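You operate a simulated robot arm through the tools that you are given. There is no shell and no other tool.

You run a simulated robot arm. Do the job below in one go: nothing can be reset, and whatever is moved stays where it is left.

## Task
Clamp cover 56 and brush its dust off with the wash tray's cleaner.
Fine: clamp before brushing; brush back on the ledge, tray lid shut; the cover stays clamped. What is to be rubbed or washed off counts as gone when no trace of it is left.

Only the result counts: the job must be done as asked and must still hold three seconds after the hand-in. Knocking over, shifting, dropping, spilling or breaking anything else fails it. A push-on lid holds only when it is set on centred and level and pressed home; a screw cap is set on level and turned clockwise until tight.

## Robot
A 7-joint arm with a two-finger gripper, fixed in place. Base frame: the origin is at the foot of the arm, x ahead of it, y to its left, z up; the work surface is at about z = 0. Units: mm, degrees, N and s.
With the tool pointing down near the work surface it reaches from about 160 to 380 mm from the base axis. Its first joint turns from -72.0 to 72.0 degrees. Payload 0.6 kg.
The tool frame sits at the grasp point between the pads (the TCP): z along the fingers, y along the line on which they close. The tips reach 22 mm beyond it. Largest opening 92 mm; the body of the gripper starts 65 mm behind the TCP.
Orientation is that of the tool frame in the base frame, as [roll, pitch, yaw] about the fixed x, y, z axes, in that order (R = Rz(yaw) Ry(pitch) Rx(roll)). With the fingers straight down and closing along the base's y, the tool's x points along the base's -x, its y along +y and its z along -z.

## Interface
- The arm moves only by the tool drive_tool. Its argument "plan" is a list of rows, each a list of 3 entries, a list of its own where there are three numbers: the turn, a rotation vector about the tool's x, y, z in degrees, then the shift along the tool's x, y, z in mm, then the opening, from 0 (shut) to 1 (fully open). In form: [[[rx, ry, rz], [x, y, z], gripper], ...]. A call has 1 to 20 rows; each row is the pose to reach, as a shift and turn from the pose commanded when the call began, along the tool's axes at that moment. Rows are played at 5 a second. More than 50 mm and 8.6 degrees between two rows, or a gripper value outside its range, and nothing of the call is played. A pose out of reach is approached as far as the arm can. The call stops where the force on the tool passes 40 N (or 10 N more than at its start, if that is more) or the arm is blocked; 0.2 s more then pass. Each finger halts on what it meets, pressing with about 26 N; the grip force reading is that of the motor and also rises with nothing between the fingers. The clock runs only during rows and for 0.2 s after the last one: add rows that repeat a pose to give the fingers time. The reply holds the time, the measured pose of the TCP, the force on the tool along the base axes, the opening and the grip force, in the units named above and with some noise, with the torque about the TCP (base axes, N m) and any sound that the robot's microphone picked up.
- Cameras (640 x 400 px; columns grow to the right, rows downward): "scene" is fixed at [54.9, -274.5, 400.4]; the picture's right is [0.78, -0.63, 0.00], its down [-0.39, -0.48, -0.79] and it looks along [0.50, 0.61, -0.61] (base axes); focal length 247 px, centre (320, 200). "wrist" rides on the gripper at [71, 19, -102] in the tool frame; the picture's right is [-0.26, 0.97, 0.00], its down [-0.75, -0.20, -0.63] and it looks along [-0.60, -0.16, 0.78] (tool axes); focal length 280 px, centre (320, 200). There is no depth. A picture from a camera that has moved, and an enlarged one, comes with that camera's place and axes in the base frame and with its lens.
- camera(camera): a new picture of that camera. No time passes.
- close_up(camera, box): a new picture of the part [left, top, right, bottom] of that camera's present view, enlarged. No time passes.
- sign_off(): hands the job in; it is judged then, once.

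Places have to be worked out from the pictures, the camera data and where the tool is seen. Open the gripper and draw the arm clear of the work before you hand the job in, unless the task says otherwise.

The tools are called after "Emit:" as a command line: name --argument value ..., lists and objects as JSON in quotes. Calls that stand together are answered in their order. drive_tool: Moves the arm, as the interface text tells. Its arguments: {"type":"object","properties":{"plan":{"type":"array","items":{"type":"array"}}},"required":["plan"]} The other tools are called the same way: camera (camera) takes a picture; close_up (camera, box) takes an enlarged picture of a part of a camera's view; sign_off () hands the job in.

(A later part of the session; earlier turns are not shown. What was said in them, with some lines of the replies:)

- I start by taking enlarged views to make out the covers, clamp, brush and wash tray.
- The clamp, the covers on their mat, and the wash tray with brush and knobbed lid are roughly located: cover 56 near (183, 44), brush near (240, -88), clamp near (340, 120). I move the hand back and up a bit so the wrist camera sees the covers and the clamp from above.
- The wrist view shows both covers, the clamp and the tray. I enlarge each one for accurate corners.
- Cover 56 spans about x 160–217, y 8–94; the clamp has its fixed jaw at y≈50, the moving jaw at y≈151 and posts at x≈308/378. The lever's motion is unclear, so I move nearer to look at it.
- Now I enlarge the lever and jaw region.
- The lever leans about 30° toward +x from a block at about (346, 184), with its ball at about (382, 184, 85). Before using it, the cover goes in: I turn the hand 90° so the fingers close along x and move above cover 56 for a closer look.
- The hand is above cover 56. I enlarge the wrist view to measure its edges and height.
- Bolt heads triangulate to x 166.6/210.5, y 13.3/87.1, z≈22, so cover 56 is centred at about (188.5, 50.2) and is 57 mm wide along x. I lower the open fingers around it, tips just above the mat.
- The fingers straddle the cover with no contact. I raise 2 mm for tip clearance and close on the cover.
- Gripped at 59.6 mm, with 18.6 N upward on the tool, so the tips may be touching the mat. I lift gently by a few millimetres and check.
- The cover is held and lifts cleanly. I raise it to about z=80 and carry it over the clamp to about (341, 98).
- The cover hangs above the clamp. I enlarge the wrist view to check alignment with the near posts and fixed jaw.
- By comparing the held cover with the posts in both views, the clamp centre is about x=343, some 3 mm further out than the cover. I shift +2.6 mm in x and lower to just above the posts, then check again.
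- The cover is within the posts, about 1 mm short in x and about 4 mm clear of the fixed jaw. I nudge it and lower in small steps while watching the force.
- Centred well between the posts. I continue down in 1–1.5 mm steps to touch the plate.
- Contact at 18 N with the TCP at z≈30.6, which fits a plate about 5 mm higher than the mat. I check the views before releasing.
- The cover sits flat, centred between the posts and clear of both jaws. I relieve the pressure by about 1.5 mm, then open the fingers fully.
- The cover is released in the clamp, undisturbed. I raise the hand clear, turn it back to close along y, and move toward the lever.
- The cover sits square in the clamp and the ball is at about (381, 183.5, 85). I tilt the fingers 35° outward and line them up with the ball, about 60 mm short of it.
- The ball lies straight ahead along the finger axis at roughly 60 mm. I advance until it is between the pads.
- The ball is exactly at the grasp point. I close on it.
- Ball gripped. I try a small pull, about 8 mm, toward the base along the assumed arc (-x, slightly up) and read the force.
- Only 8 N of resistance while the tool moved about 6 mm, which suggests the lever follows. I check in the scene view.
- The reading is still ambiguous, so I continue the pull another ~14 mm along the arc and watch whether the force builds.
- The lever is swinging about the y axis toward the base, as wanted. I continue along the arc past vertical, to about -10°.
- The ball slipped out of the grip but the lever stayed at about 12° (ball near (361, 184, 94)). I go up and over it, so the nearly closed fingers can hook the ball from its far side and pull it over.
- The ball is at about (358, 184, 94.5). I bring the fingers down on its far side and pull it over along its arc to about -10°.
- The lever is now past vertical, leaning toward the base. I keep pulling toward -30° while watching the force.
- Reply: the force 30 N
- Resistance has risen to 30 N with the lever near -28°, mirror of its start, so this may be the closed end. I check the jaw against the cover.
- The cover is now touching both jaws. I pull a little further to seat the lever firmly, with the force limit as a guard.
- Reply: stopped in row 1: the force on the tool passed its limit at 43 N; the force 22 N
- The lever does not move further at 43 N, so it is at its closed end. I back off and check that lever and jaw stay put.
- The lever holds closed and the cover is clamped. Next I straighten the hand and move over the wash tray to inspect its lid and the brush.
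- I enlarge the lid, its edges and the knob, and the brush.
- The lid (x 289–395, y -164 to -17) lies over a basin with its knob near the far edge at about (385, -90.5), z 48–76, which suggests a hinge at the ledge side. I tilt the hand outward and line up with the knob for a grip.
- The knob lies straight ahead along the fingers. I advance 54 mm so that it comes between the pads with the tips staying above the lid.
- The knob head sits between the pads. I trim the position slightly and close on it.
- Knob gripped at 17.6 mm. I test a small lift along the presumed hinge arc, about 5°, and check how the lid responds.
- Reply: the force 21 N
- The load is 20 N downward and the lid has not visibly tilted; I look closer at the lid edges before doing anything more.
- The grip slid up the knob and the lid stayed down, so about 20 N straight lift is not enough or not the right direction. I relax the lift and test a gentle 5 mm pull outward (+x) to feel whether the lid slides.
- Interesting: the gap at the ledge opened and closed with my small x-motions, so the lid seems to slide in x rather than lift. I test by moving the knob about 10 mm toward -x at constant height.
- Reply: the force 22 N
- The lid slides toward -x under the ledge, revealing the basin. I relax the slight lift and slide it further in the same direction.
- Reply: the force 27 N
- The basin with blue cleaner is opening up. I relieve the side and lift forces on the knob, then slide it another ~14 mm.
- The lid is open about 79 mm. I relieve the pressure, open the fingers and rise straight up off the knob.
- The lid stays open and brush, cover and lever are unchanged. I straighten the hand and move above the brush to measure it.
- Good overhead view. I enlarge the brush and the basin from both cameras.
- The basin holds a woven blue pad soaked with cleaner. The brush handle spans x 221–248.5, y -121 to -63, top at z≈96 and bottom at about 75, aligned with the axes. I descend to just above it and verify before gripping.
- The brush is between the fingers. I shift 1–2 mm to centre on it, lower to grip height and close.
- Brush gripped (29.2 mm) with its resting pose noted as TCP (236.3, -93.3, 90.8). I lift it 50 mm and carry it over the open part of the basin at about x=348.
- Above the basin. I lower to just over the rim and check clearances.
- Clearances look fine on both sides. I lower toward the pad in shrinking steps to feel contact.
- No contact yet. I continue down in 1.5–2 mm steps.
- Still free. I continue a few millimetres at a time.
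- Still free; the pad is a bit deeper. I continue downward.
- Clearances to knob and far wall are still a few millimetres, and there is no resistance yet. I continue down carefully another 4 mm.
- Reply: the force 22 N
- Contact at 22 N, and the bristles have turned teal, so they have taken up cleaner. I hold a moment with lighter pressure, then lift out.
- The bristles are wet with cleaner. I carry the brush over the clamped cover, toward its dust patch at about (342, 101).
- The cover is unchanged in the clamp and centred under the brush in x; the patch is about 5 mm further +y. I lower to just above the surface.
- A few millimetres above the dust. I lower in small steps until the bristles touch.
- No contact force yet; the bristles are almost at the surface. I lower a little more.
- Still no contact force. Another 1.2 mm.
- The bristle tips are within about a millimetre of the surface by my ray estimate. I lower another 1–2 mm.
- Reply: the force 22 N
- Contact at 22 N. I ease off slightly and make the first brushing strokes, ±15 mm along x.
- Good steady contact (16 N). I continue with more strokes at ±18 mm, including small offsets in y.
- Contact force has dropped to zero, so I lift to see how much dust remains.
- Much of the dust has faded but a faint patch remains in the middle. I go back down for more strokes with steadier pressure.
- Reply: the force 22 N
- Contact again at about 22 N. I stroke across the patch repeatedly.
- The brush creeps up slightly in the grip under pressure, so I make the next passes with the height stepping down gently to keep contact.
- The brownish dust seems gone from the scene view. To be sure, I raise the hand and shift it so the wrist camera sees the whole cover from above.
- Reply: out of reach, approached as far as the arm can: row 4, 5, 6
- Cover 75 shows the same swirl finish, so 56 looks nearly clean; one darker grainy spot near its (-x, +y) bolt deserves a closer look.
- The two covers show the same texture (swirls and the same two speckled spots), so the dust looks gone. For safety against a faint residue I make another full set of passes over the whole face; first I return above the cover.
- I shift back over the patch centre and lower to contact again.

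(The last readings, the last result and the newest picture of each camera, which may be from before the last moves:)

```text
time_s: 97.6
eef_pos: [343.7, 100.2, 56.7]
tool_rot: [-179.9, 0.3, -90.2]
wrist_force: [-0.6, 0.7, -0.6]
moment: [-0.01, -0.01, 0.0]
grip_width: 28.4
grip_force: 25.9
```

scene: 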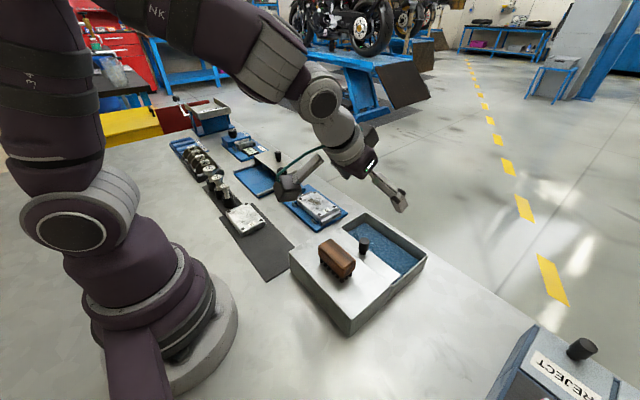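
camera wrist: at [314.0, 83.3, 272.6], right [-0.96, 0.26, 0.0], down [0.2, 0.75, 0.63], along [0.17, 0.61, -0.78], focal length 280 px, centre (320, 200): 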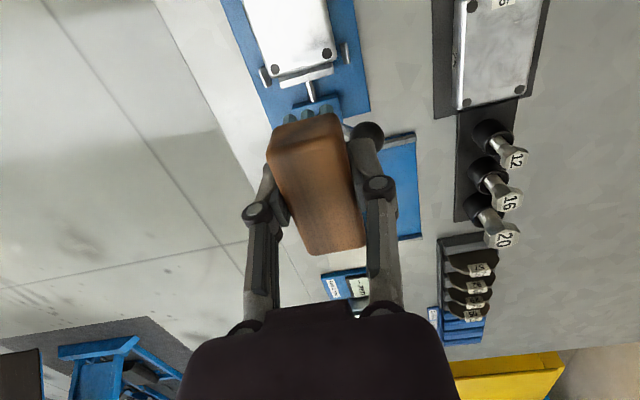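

Emit:
drive_tool --plan '[[[0, 0, 0], [0, 0, 0.7], 0.1], [[0, 0, 0], [0, 0, 1.4], 0.1], [[0, 0, 0], [0, 0, 2.0], 0.1], [[0, 0, 0], [0, 0, 2.0], 0.1]]'

```text
time_s: 98.6
eef_pos: [342.4, 100.8, 55.5]
tool_rot: [-179.9, 0.2, -90.2]
wrist_force: [0.4, -0.1, -0.9]
moment: [-0.01, 0.01, 0.02]
grip_width: 28.6
grip_force: 26.1
```

Emit:
drive_tool --plan '[[[0, 0, 0], [0, 0, 0.7], 0.1], [[0, 0, 0], [0, 0, 1.4], 0.1], [[0, 0, 0], [0, 0, 1.4], 0.1]]'

```text
time_s: 99.4
eef_pos: [343.3, 100.1, 54.4]
tool_rot: [-179.9, 0.2, -90.1]
wrist_force: [0.0, -0.4, 1.0]
moment: [0.09, 0.06, 0.02]
grip_width: 28.8
grip_force: 25.8
```

Contact is just starting. I press slightly and sweep the whole face with wider strokes at three y-offsets.

Emit:
drive_tool --plan '[[[0, 0, 0], [0, 0, 0.8], 0.1], [[0, 0, 0], [0, -10, 0.8], 0.1], [[0, 0, 0], [0, -19, 0.8], 0.1], [[0, 0, 0], [0, -10, 0.8], 0.1], [[0, 0, 0], [0, 0, 0.8], 0.1], [[0, 0, 0], [0, 10, 0.9], 0.1], [[0, 0, 0], [0, 19, 0.9], 0.1], [[0, 0, 0], [8, 19, 0.9], 0.1], [[0, 0, 0], [8, 10, 1.0], 0.1], [[0, 0, 0], [8, 0, 1.0], 0.1], [[0, 0, 0], [8, -10, 1.1], 0.1], [[0, 0, 0], [8, -19, 1.1], 0.1], [[0, 0, 0], [-5, -19, 1.2], 0.1], [[0, 0, 0], [-5, -10, 1.2], 0.1], [[0, 0, 0], [-5, 0, 1.3], 0.1], [[0, 0, 0], [-5, 10, 1.3], 0.1], [[0, 0, 0], [-5, 19, 1.3], 0.1], [[0, 0, 0], [0, 19, 1.3], 0.1], [[0, 0, 0], [0, 10, 1.4], 0.1], [[0, 0, 0], [0, 0, 1.4], 0.1]]'

```text
time_s: 103.6
eef_pos: [343.1, 98.7, 53.7]
tool_rot: [-180.0, 0.1, -90.2]
wrist_force: [0.2, 0.3, -0.8]
moment: [0.0, 0.02, -0.03]
grip_width: 28.5
grip_force: 26.1
```

Emit:
drive_tool --plan '[[[0, 0, 0], [0, 0, 0.8], 0.1], [[0, 0, 0], [0, 0, 1.4], 0.1], [[0, 0, 0], [0, -10, 1.4], 0.1], [[0, 0, 0], [0, -18, 1.4], 0.1], [[0, 0, 0], [0, -10, 1.5], 0.1], [[0, 0, 0], [0, 0, 1.6], 0.1], [[0, 0, 0], [0, 10, 1.7], 0.1], [[0, 0, 0], [0, 18, 1.8], 0.1], [[0, 0, 0], [0, 10, 1.9], 0.1], [[0, 0, 0], [0, 0, 2.0], 0.1], [[0, 0, 0], [0, 0, 2.0], 0.1]]'

Emit:
close_up --camera "scene" --box '[290, 170, 350, 220]'

```text
time_s: 106.0
eef_pos: [340.6, 98.0, 51.7]
tool_rot: [-179.9, 0.1, -90.1]
wrist_force: [-3.7, 0.8, 10.0]
moment: [0.02, 0.08, -0.01]
grip_width: 28.4
grip_force: 26.0
```

```text
8.00 times, centred on (320, 195) of scene
camera zoom: at [54.8, -274.5, 400.4], right [0.78, -0.63, 0.0], down [-0.39, -0.48, -0.79], along [0.5, 0.61, -0.61], focal length 1978 px, centre (320, 240)
```

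zoom: 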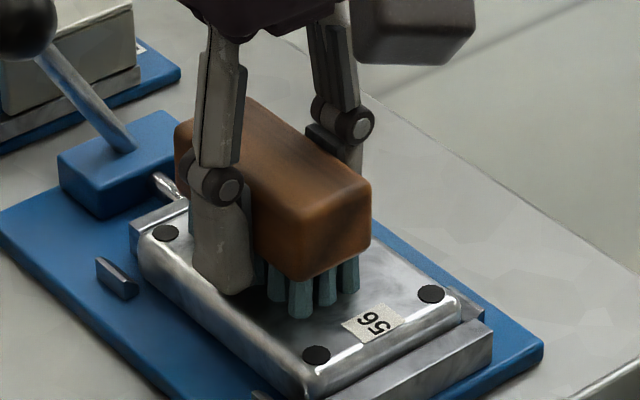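

Contact is 10 N, and the fingertips are now near the cover's top, so I make one last set of strokes at this height without lowering further.

Emit:
drive_tool --plan '[[[0, 0, 0], [6, 0, 0], 0.1], [[0, 0, 0], [6, -10, 0], 0.1], [[0, 0, 0], [6, -18, 0], 0.1], [[0, 0, 0], [-6, -18, 0], 0.1], [[0, 0, 0], [-6, -10, 0], 0.1], [[0, 0, 0], [-6, 0, 0], 0.1], [[0, 0, 0], [-6, 10, 0], 0.1], [[0, 0, 0], [-6, 16, 0], 0.1], [[0, 0, 0], [6, 16, 0], 0.1], [[0, 0, 0], [6, 8, 0], 0.1], [[0, 0, 0], [6, 0, 0], 0.1], [[0, 0, 0], [0, 0, 0], 0.1], [[0, 0, 0], [0, 0, 0], 0.1]]'

Emit:
drive_tool --plan '[[[0, 0, 0], [0, 0, -15], 0.1], [[0, 0, 0], [0, 0, -40], 0.1], [[0, 0, 0], [0, 0, -70], 0.1], [[0, 0, 0], [0, 0, -90], 0.1], [[0, 0, 0], [0, 0, -90], 0.1]]'

Emit:
close_up --camera "scene" --box '[300, 190, 330, 215]'

Emit:
close_up --camera "scene" --box '[290, 80, 370, 180]'

```text
time_s: 108.8
eef_pos: [343.2, 100.9, 50.4]
tool_rot: [-179.9, 0.3, -90.1]
wrist_force: [-0.1, 0.4, -0.8]
moment: [0.01, 0.06, -0.01]
grip_width: 28.4
grip_force: 26.2
```

```text
time_s: 110.0
eef_pos: [340.6, 99.9, 141.2]
tool_rot: [-180.0, 0.2, -90.2]
wrist_force: [0.1, -1.0, -1.0]
moment: [0.03, 0.03, 0.0]
grip_width: 28.3
grip_force: 26.4
```

```text
16.00 times, centred on (315, 202) of scene
camera zoom: at [54.9, -274.5, 400.4], right [0.78, -0.63, 0.0], down [-0.39, -0.48, -0.79], along [0.5, 0.61, -0.61], focal length 3957 px, centre (400, 160)
```

zoom: 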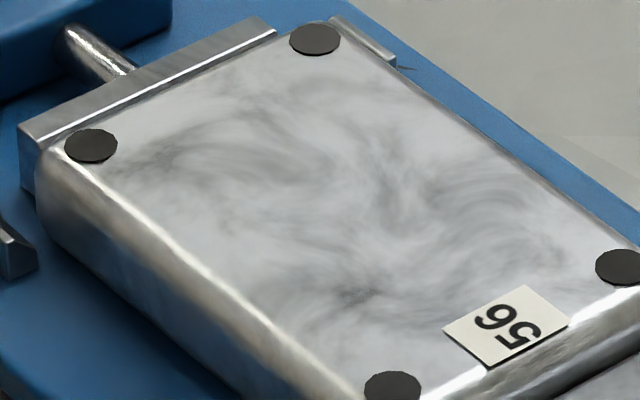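

```text
4.00 times, centred on (330, 130) of scene
camera zoom: at [54.9, -274.5, 400.4], right [0.78, -0.63, 0.0], down [-0.39, -0.48, -0.79], along [0.5, 0.61, -0.61], focal length 989 px, centre (280, 480)
```

zoom: 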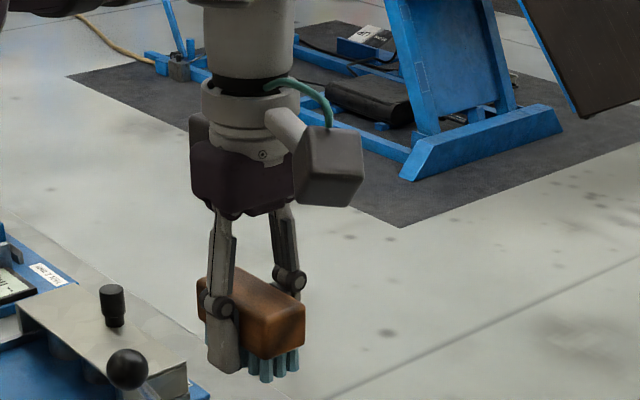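

The extra passes changed nothing in the image, so what remains is only the metal's texture: the dust is gone. I carry the brush back above its spot on the ledge.

Emit:
drive_tool --plan '[[[0, 0, 0], [27, 15, 0], 0.1], [[0, 0, 0], [55, 30, 0], 0.1], [[0, 0, 0], [83, 45, 0], 0.1], [[0, 0, 0], [111, 60, 0], 0.1], [[0, 0, 0], [139, 75, 0], 0.1], [[0, 0, 0], [167, 90, 0], 0.1], [[0, 0, 0], [185, 100, 0], 0.1], [[0, 0, 0], [193, 104.6, 0], 0.1], [[0, 0, 0], [193, 104.6, 0], 0.1]]'

Emit:
camera --camera "wrist"

Emit:
close_up --camera "scene" --box '[280, 180, 400, 300]'

```text
time_s: 112.0
eef_pos: [237.7, -91.5, 141.3]
tool_rot: [-180.0, 0.2, -90.1]
wrist_force: [-0.4, -0.2, -1.7]
moment: [0.0, 0.0, 0.01]
grip_width: 28.3
grip_force: 26.1
```

```text
taken
camera wrist: at [216.6, -164.3, 243.3], right [-0.96, 0.26, 0.0], down [0.2, 0.75, 0.63], along [0.17, 0.61, -0.78], focal length 280 px, centre (320, 200)
```

wrist: 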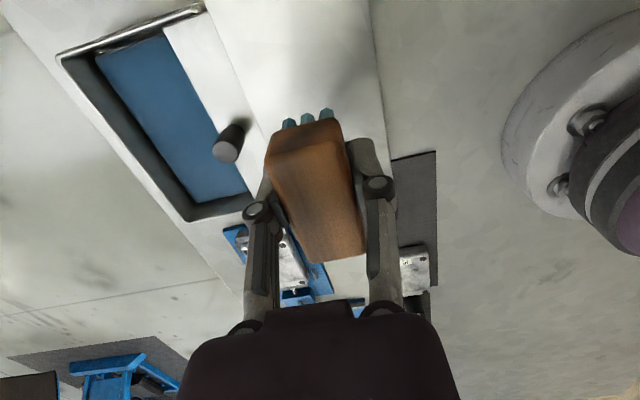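

```text
3.33 times, centred on (340, 240) of scene
camera zoom: at [54.9, -274.5, 400.4], right [0.78, -0.63, 0.0], down [-0.39, -0.48, -0.79], along [0.5, 0.61, -0.61], focal length 824 px, centre (253, 67)
```

zoom: 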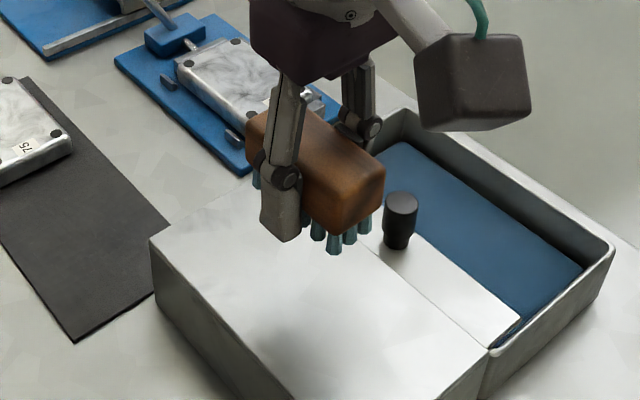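

Above the ledge spot. I lower toward the ledge, slowing near the expected contact at TCP z≈75–79.

Emit:
drive_tool --plan '[[[0, 0, 0], [1.5, 1.5, 20], 0.1], [[0, 0, 0], [1.5, 1.5, 40], 0.1], [[0, 0, 0], [1.5, 1.5, 52], 0.1], [[0, 0, 0], [1.5, 1.5, 57], 0.1], [[0, 0, 0], [1.5, 1.5, 57], 0.1]]'

Emit:
close_up --camera "scene" --box '[300, 210, 380, 290]'

```text
time_s: 113.2
eef_pos: [236.7, -94.0, 84.2]
tool_rot: [-179.9, 0.2, -90.1]
wrist_force: [-0.5, -1.0, -0.5]
moment: [-0.01, 0.01, 0.04]
grip_width: 28.4
grip_force: 26.3
```

```text
5.00 times, centred on (340, 250) of scene
camera zoom: at [54.9, -274.5, 400.4], right [0.78, -0.63, 0.0], down [-0.39, -0.48, -0.79], along [0.5, 0.61, -0.61], focal length 1236 px, centre (220, -50)
```

zoom: 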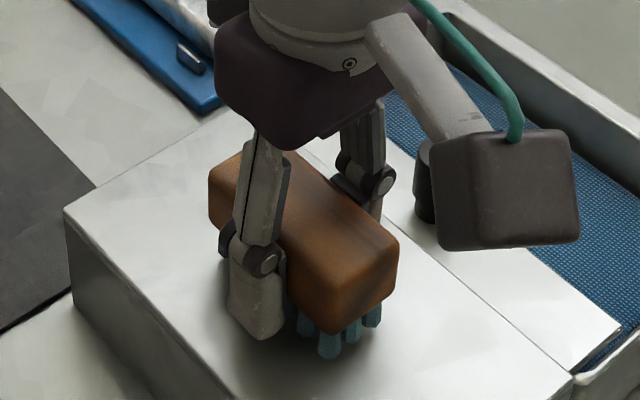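

Close to the ledge now. I lower in 1 mm steps until it touches.

Emit:
drive_tool --plan '[[[0, 0, 0], [0, 0, 1], 0.1], [[0, 0, 0], [0, 0, 2], 0.1], [[0, 0, 0], [0, 0, 3], 0.1], [[0, 0, 0], [0, 0, 3], 0.1]]'

```text
time_s: 114.2
eef_pos: [235.1, -94.1, 79.8]
tool_rot: [-179.9, 0.3, -90.1]
wrist_force: [0.4, -0.7, -0.4]
moment: [0.03, -0.01, -0.01]
grip_width: 28.4
grip_force: 26.1
```

Emit:
drive_tool --plan '[[[0, 0, 0], [0, 0, 0.8], 0.1], [[0, 0, 0], [0, 0, 1.6], 0.1], [[0, 0, 0], [0, 0, 1.6], 0.1]]'

Emit:
close_up --camera "scene" --box '[310, 230, 370, 280]'

```text
time_s: 115.0
eef_pos: [236.2, -93.5, 78.1]
tool_rot: [-179.8, 0.3, -90.1]
wrist_force: [-0.7, 4.8, 20.8]
moment: [0.1, 0.08, -0.01]
grip_width: 28.2
grip_force: 25.5
```

```text
8.00 times, centred on (340, 255) of scene
camera zoom: at [54.8, -274.5, 400.4], right [0.78, -0.63, 0.0], down [-0.39, -0.48, -0.79], along [0.5, 0.61, -0.61], focal length 1978 px, centre (160, -240)
```

zoom: 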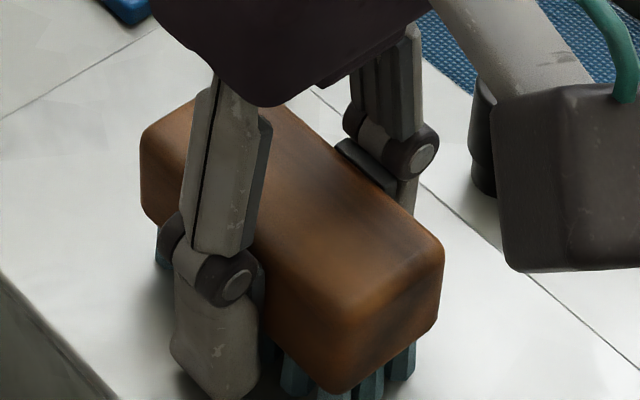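

Contact at about 20 N: the bristles rest on the ledge. I relieve slightly and open the fingers.

Emit:
drive_tool --plan '[[[0, 0, 0], [0, 0, -0.8], 0.1], [[0, 0, 0], [0, 0, -0.8], 0.35], [[0, 0, 0], [0, 0, -0.8], 0.5], [[0, 0, 0], [0, 0, -0.8], 0.6], [[0, 0, 0], [0, 0, -0.8], 0.6], [[0, 0, 0], [0, 0, -15], 0.6], [[0, 0, 0], [0, 0, -40], 0.6], [[0, 0, 0], [0, 0, -70], 0.6], [[0, 0, 0], [0, 0, -100], 0.6], [[0, 0, 0], [0, 0, -100], 0.6]]'

Emit:
close_up --camera "scene" --box '[290, 200, 430, 310]'

Emit:
camera --camera "wrist"

```text
time_s: 117.2
eef_pos: [235.8, -96.0, 179.8]
tool_rot: [-179.9, 0.1, -90.1]
wrist_force: [-0.4, -0.1, -0.7]
moment: [0.02, 0.04, -0.02]
grip_width: 55.4
grip_force: 0.0
```

```text
3.64 times, centred on (360, 255) of scene
camera zoom: at [54.9, -274.5, 400.4], right [0.78, -0.63, 0.0], down [-0.39, -0.48, -0.79], along [0.5, 0.61, -0.61], focal length 899 px, centre (174, 0)
```

zoom: 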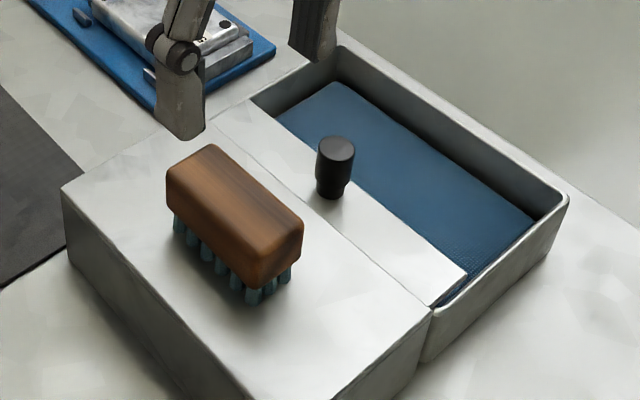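

```text
taken
camera wrist: at [215.3, -166.7, 280.2], right [-0.96, 0.26, 0.0], down [0.2, 0.75, 0.63], along [0.17, 0.61, -0.78], focal length 280 px, centre (320, 200)
```

wrist: 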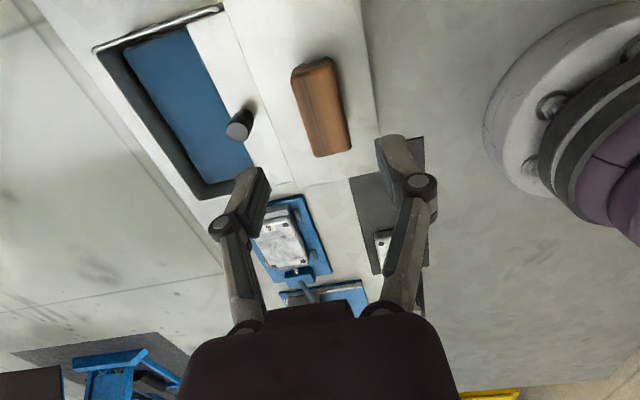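

The brush stands upright back on the ledge. Now I rotate the hand and close the fingers, ready to push the knob back in +x to shut the lid.

Emit:
drive_tool --plan '[[[0, 0, 8], [0, -4, -10], 0.5], [[0, 0, 16], [-1, -7, -10], 0.4], [[0, 0, 24], [-1, -10, -10], 0.3], [[0, 0, 32], [-2, -14, -10], 0.2], [[0, 0, 40], [-2, -17, -10], 0.1], [[0, 0, 48], [-3, -20, -10], 0], [[0, 0, 56], [-3, -24, -10], 0], [[0, 0, 64], [-4, -27, -10], 0], [[0, 0, 72], [-4, -30, -10], 0], [[0, 0, 80], [-5, -34, -10], 0], [[0, 0, 88], [-5, -37, -10], 0], [[0, 0, 90], [-5, -38, -10], 0], [[0, 0, 90], [-5, -38, -10], 0]]'

Emit:
camera --camera "wrist"

```text
time_s: 120.0
eef_pos: [273.0, -89.3, 188.4]
tool_rot: [179.8, 0.1, 179.7]
wrist_force: [-0.4, 0.2, 0.1]
moment: [-0.02, -0.03, 0.0]
grip_width: 0.0
grip_force: 25.9
```

```text
taken
camera wrist: at [201.1, -70.8, 290.0], right [0.27, 0.96, 0.0], down [0.75, -0.21, 0.63], along [0.6, -0.16, -0.78], focal length 280 px, centre (320, 200)
```

wrist: 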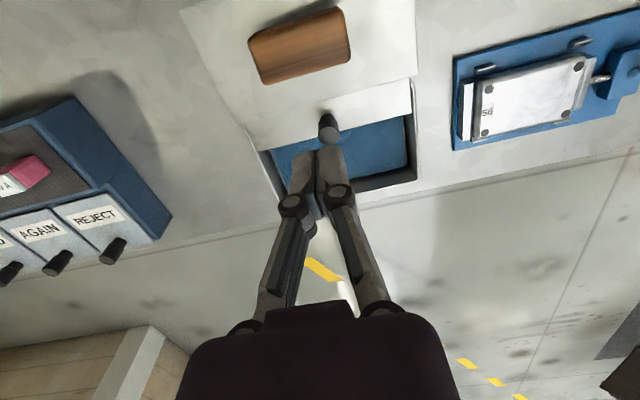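

The knob is at about (299, -89.5) with a 40 mm space between it and the brush. I tilt 15° outward and lower the closed fingers into that space, tips staying above the ledge.

Emit:
drive_tool --plan '[[[0, -7.5, 0], [3, -1, 15], 0], [[0, -15, 0], [3, -1, 35], 0], [[0, -15, 0], [3, -1, 60], 0], [[0, -15, 0], [3, -1, 80], 0], [[0, -15, 0], [3, -1, 95], 0], [[0, -15, 0], [3, -1, 104], 0], [[0, -15, 0], [3, -1, 104], 0]]'

Emit:
close_up --camera "scene" --box '[300, 190, 420, 290]'

Emit:
camera --camera "wrist"

```text
time_s: 121.6
eef_pos: [268.9, -90.6, 85.3]
tool_rot: [179.8, 15.1, 179.8]
wrist_force: [-0.6, -0.3, -0.5]
moment: [0.02, 0.01, 0.03]
grip_width: 0.0
grip_force: 25.9
```

```text
4.00 times, centred on (360, 240) of scene
camera zoom: at [54.9, -274.5, 400.4], right [0.78, -0.63, 0.0], down [-0.39, -0.48, -0.79], along [0.5, 0.61, -0.61], focal length 989 px, centre (160, 40)
```

zoom: 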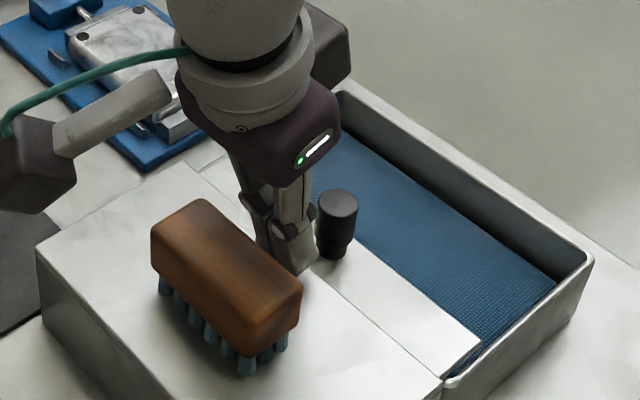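

```text
taken
camera wrist: at [173.0, -71.6, 164.3], right [0.26, 0.96, 0.07], down [0.56, -0.21, 0.8], along [0.79, -0.16, -0.6], focal length 280 px, centre (320, 200)
```

wrist: 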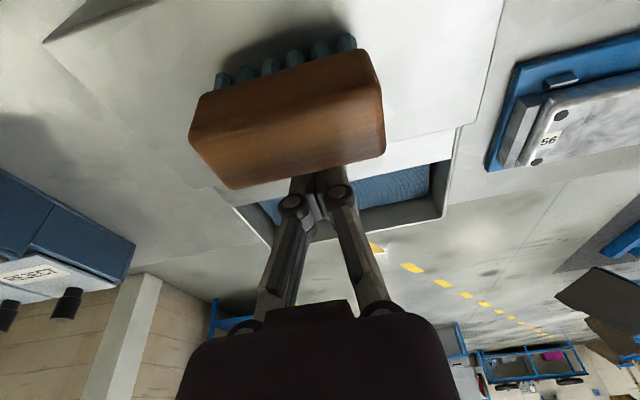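

The fingers are between brush and knob. I push in +x, first about 60 mm.

Emit:
drive_tool --plan '[[[0, 0, 0], [-7.7, 0, 2.1], 0], [[0, 0, 0], [-17.4, 0, 4.7], 0], [[0, 0, 0], [-27, 0, 7.3], 0], [[0, 0, 0], [-36.7, 0, 9.8], 0], [[0, 0, 0], [-46.4, 0, 12.4], 0], [[0, 0, 0], [-58, 0, 15.5], 0], [[0, 0, 0], [-58, 0, 15.5], 0]]'

Emit:
close_up --camera "scene" --box '[310, 190, 430, 290]'

```text
time_s: 123.2
eef_pos: [329.0, -91.0, 84.1]
tool_rot: [179.8, 15.1, 179.8]
wrist_force: [0.4, 0.5, 0.2]
moment: [-0.01, 0.02, 0.04]
grip_width: 0.0
grip_force: 26.4
```

```text
4.00 times, centred on (370, 240) of scene
camera zoom: at [54.9, -274.5, 400.4], right [0.78, -0.63, 0.0], down [-0.39, -0.48, -0.79], along [0.5, 0.61, -0.61], focal length 989 px, centre (120, 40)
```

zoom: 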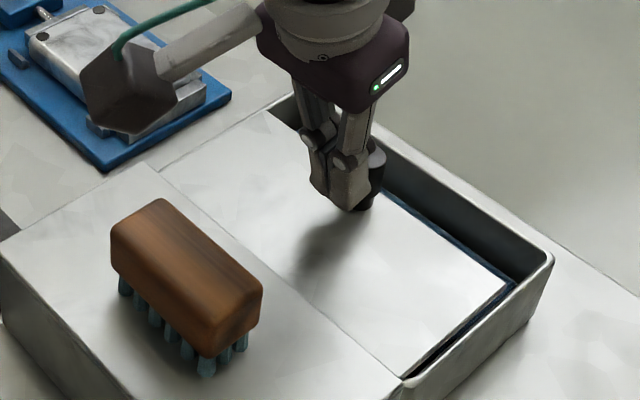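

The lid slides closed smoothly. I push the remaining ~34 mm, slowing near the end stop.

Emit:
drive_tool --plan '[[[0, 0, 0], [-9.7, 0, 2.6], 0], [[0, 0, 0], [-19.3, 0, 5.2], 0], [[0, 0, 0], [-25, 0, 6.7], 0], [[0, 0, 0], [-28, 0, 7.5], 0], [[0, 0, 0], [-30, 0, 8], 0], [[0, 0, 0], [-30, 0, 8], 0]]'

Emit:
close_up --camera "scene" --box '[320, 190, 440, 290]'

```text
time_s: 124.6
eef_pos: [362.0, -90.0, 84.1]
tool_rot: [179.8, 15.1, 179.8]
wrist_force: [-0.4, -0.3, -0.1]
moment: [-0.01, 0.02, -0.01]
grip_width: 0.1
grip_force: 26.1
```

```text
4.00 times, centred on (380, 240) of scene
camera zoom: at [54.9, -274.5, 400.4], right [0.78, -0.63, 0.0], down [-0.39, -0.48, -0.79], along [0.5, 0.61, -0.61], focal length 989 px, centre (80, 40)
```

zoom: 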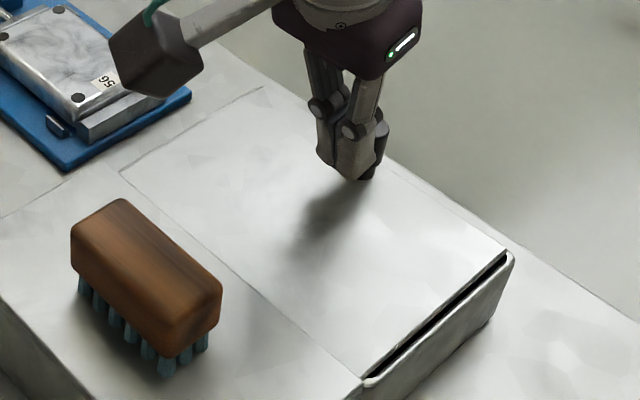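

Nearly shut, no end-stop force yet. I push on in small steps until the stop is felt.

Emit:
drive_tool --plan '[[[0, 0, 0], [-1.5, 0, 0.4], 0], [[0, 0, 0], [-3, 0, 0.8], 0], [[0, 0, 0], [-4.5, 0, 1.2], 0], [[0, 0, 0], [-4.5, 0, 1.2], 0]]'

Emit:
close_up --camera "scene" --box '[380, 230, 440, 290]'

```text
time_s: 125.6
eef_pos: [365.0, -90.4, 84.2]
tool_rot: [179.7, 15.0, 179.8]
wrist_force: [-11.5, 2.8, 3.0]
moment: [0.09, 0.19, 0.02]
grip_width: 6.0
grip_force: 27.6
```

```text
6.67 times, centred on (410, 260) of scene
camera zoom: at [54.8, -274.5, 400.4], right [0.78, -0.63, 0.0], down [-0.39, -0.48, -0.79], along [0.5, 0.61, -0.61], focal length 1649 px, centre (-280, -200)
```

zoom: 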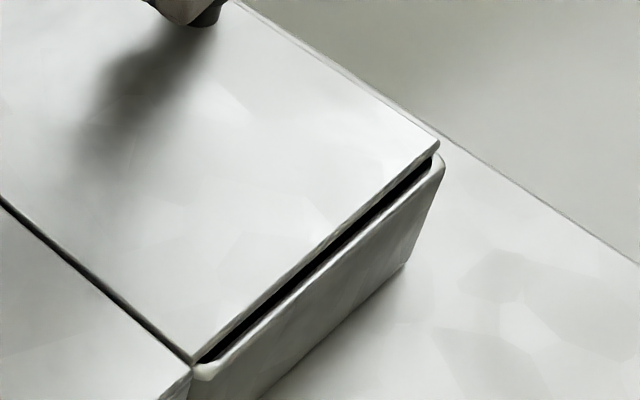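

The stop is felt (11.5 N) and the ledge gap and far corner look exactly as at the start, so the lid is shut. I back off from the knob and rise clear.

Emit:
drive_tool --plan '[[[0, 0, 0], [4, 0, -1], 0], [[0, 0, 0], [14, 0, -4], 0], [[0, 0, 0], [8, 0, -28], 0], [[0, 0, 0], [0, 0, -58], 0], [[0, 0, 0], [-8, 0, -90], 0], [[0, 0, 0], [-12, 0, -115], 0.3], [[0, 0, 0], [-12, 0, -115], 0.6]]'

Emit:
camera --camera "scene"

Emit:
close_up --camera "scene" --box '[290, 200, 430, 310]'

Emit:
close_up --camera "scene" --box '[270, 150, 350, 230]'

```text
time_s: 127.2
eef_pos: [350.1, -90.6, 199.8]
tool_rot: [179.8, 15.1, 179.8]
wrist_force: [0.6, 0.2, -0.4]
moment: [-0.02, 0.01, 0.0]
grip_width: 54.8
grip_force: 0.3
```

```text
taken
```

scene: 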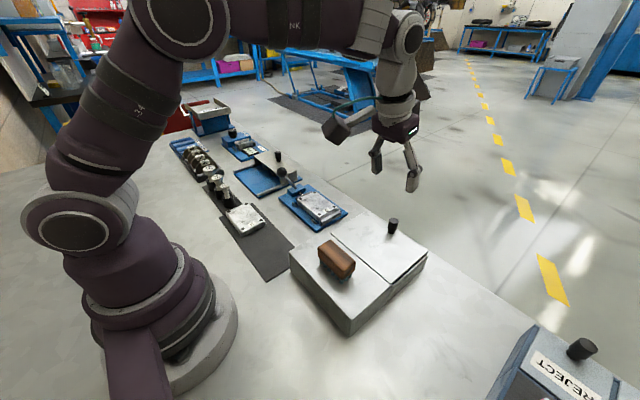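

```text
3.64 times, centred on (360, 255) of scene
camera zoom: at [54.9, -274.5, 400.4], right [0.78, -0.63, 0.0], down [-0.39, -0.48, -0.79], along [0.5, 0.61, -0.61], focal length 899 px, centre (174, 0)
```

zoom: 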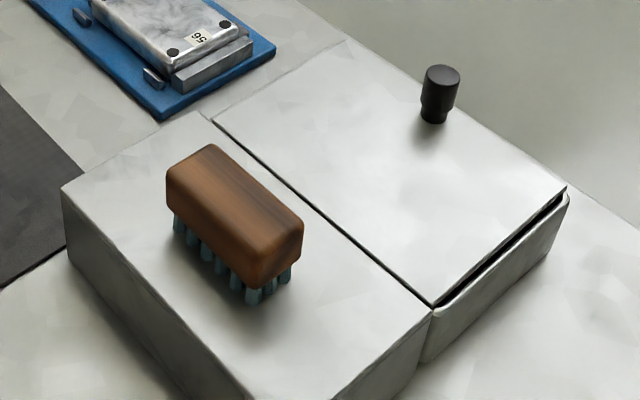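

```text
5.00 times, centred on (310, 190) of scene
camera zoom: at [54.9, -274.5, 400.4], right [0.78, -0.63, 0.0], down [-0.39, -0.48, -0.79], along [0.5, 0.61, -0.61], focal length 1236 px, centre (370, 250)
```

zoom: 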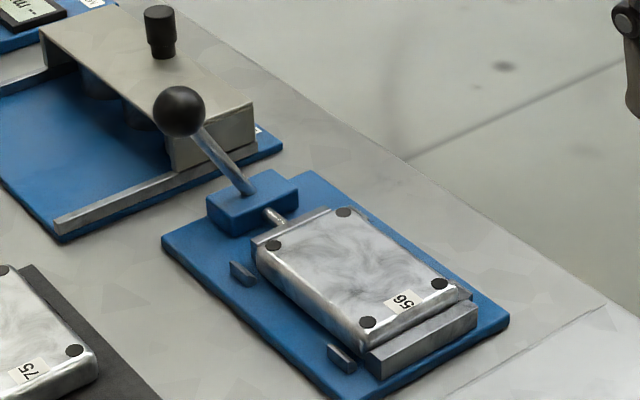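

Lid shut, brush on the ledge, lever and cover unchanged. With the hand free, I take a last careful look at the cover with the wrist camera.

Emit:
drive_tool --plan '[[[0, 5, 0], [9, 27, -6], 0.8], [[0, 10, 0], [18, 54, -12], 1], [[0, 15, 0], [27, 82, -18], 1], [[0, 15, 0], [36, 109, -24], 1], [[0, 15, 0], [45, 136, -30], 1], [[0, 15, 0], [54, 163, -34], 1], [[0, 15, 0], [62, 185, -37], 1], [[0, 15, 0], [62, 185, -37], 1]]'

Emit:
camera --camera "wrist"

```text
time_s: 129.0
eef_pos: [281.1, 97.6, 218.0]
tool_rot: [179.9, 0.2, 179.7]
wrist_force: [0.2, 0.1, 0.0]
moment: [-0.01, 0.0, -0.03]
grip_width: 92.2
grip_force: 0.0
```

```text
taken
camera wrist: at [208.4, 115.5, 319.7], right [0.26, 0.96, 0.0], down [0.75, -0.21, 0.63], along [0.6, -0.16, -0.78], focal length 280 px, centre (320, 200)
```

wrist: 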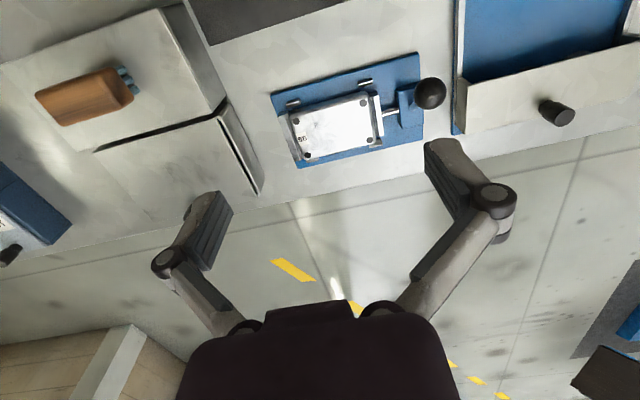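

Emit:
close_up --camera "wrist" --box '[265, 70, 405, 170]'

Emit:
close_up --camera "wrist" --box '[280, 80, 390, 165]'

Emit:
close_up --camera "wrist" --box '[20, 0, 270, 200]'

```text
4.00 times, centred on (335, 120) of wrist
camera zoom: at [208.4, 115.5, 319.7], right [0.26, 0.96, 0.0], down [0.75, -0.21, 0.63], along [0.6, -0.16, -0.78], focal length 1122 px, centre (260, 520)
```

zoom: 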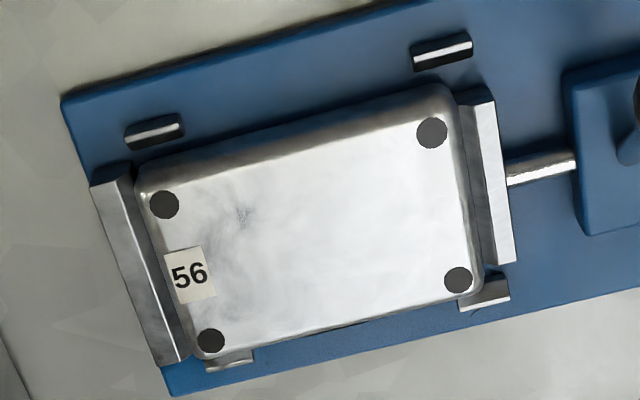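

```text
4.71 times, centred on (335, 122) of wrist
camera zoom: at [208.4, 115.5, 319.7], right [0.26, 0.96, 0.0], down [0.75, -0.21, 0.63], along [0.6, -0.16, -0.78], focal length 1320 px, centre (249, 565)
```

zoom: 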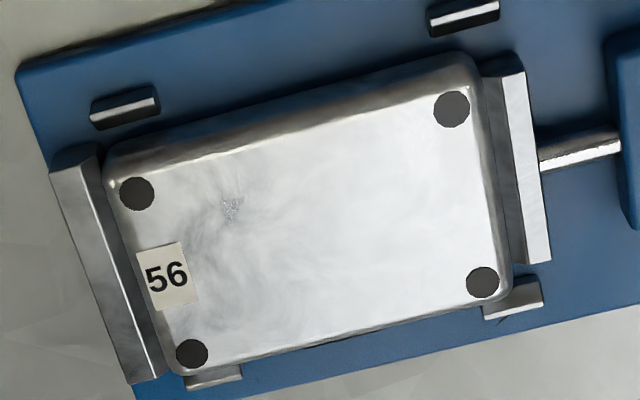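

```text
2.00 times, centred on (145, 100) of wrist
camera zoom: at [208.4, 115.5, 319.7], right [0.26, 0.96, 0.0], down [0.75, -0.21, 0.63], along [0.6, -0.16, -0.78], focal length 561 px, centre (670, 400)
```

zoom: 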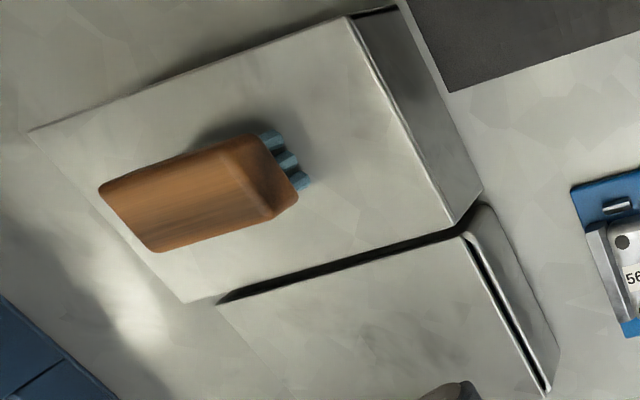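

The cover shows only its metal finish; the single small speck next to the label is also present on cover 75 in the same place. Cover, lever, brush and lid are all in order, so I draw the open hand back to its starting area.

Emit:
drive_tool --plan '[[[0, 0, 0], [6, -25, -10], 1], [[0, 0, 0], [12, -50, -20], 1], [[0, 0, 0], [18, -78, -28], 1], [[0, 0, 0], [25, -104, -33], 1], [[0, 0, 0], [25, -104, -33], 1]]'

Emit:
camera --camera "scene"

Emit:
close_up --camera "scene" --box '[270, 160, 430, 310]'

```text
time_s: 130.2
eef_pos: [256.2, -11.4, 250.5]
tool_rot: [179.9, 0.0, 179.8]
wrist_force: [1.5, 0.7, -0.6]
moment: [-0.01, 0.01, 0.02]
grip_width: 92.0
grip_force: 0.1
```

```text
taken
```

scene: 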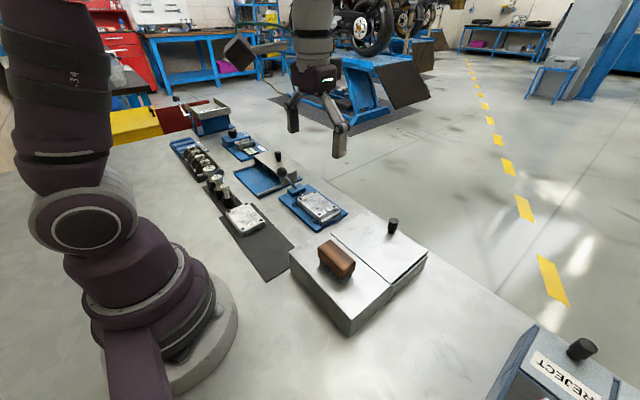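

```text
2.67 times, centred on (350, 235) of scene
camera zoom: at [54.8, -274.5, 400.4], right [0.78, -0.63, 0.0], down [-0.39, -0.48, -0.79], along [0.5, 0.61, -0.61], focal length 660 px, centre (240, 107)
```

zoom: 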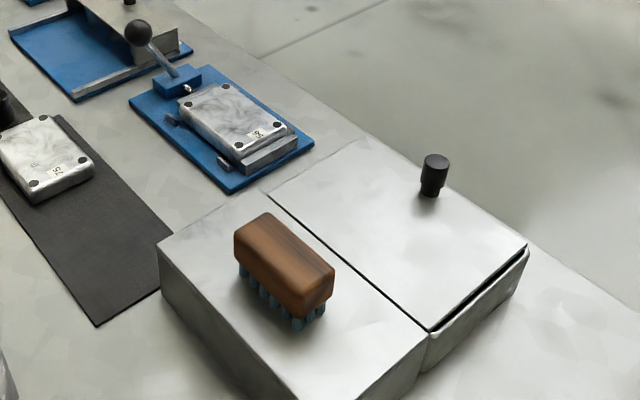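

The final views show cover 56 clean and clamped with the lever closed. The brush is on the ledge, the tray lid is shut, and the hand is open and clear, so I hand the job in.

Emit:
sign_off

```text
The job is handed in.
```

Cover 56 is clamped and brushed clean, and I've handed the job in.

- **Clamp:** I clamped the cover before any brushing. The lever is at its closed end, and the cover stayed in place through all the strokes.
- **Dust:** I wetted the brush on the blue pad in the wash tray, then brushed the face until the dust patch was gone. A final set of strokes changed nothing in the close-up pictures. One small speck is left near the label. Cover 75 has a mark in the same place, so I took it to be part of the metal finish.
- **Brush and lid:** The brush stands upright on the ledge, about where it was. Its bristles are still tinted by the cleaner. The tray lid is pushed back to its stop.
- **Everything else:** In the final pictures, nothing else on the bench looks moved. The hand is open and back near its starting place.
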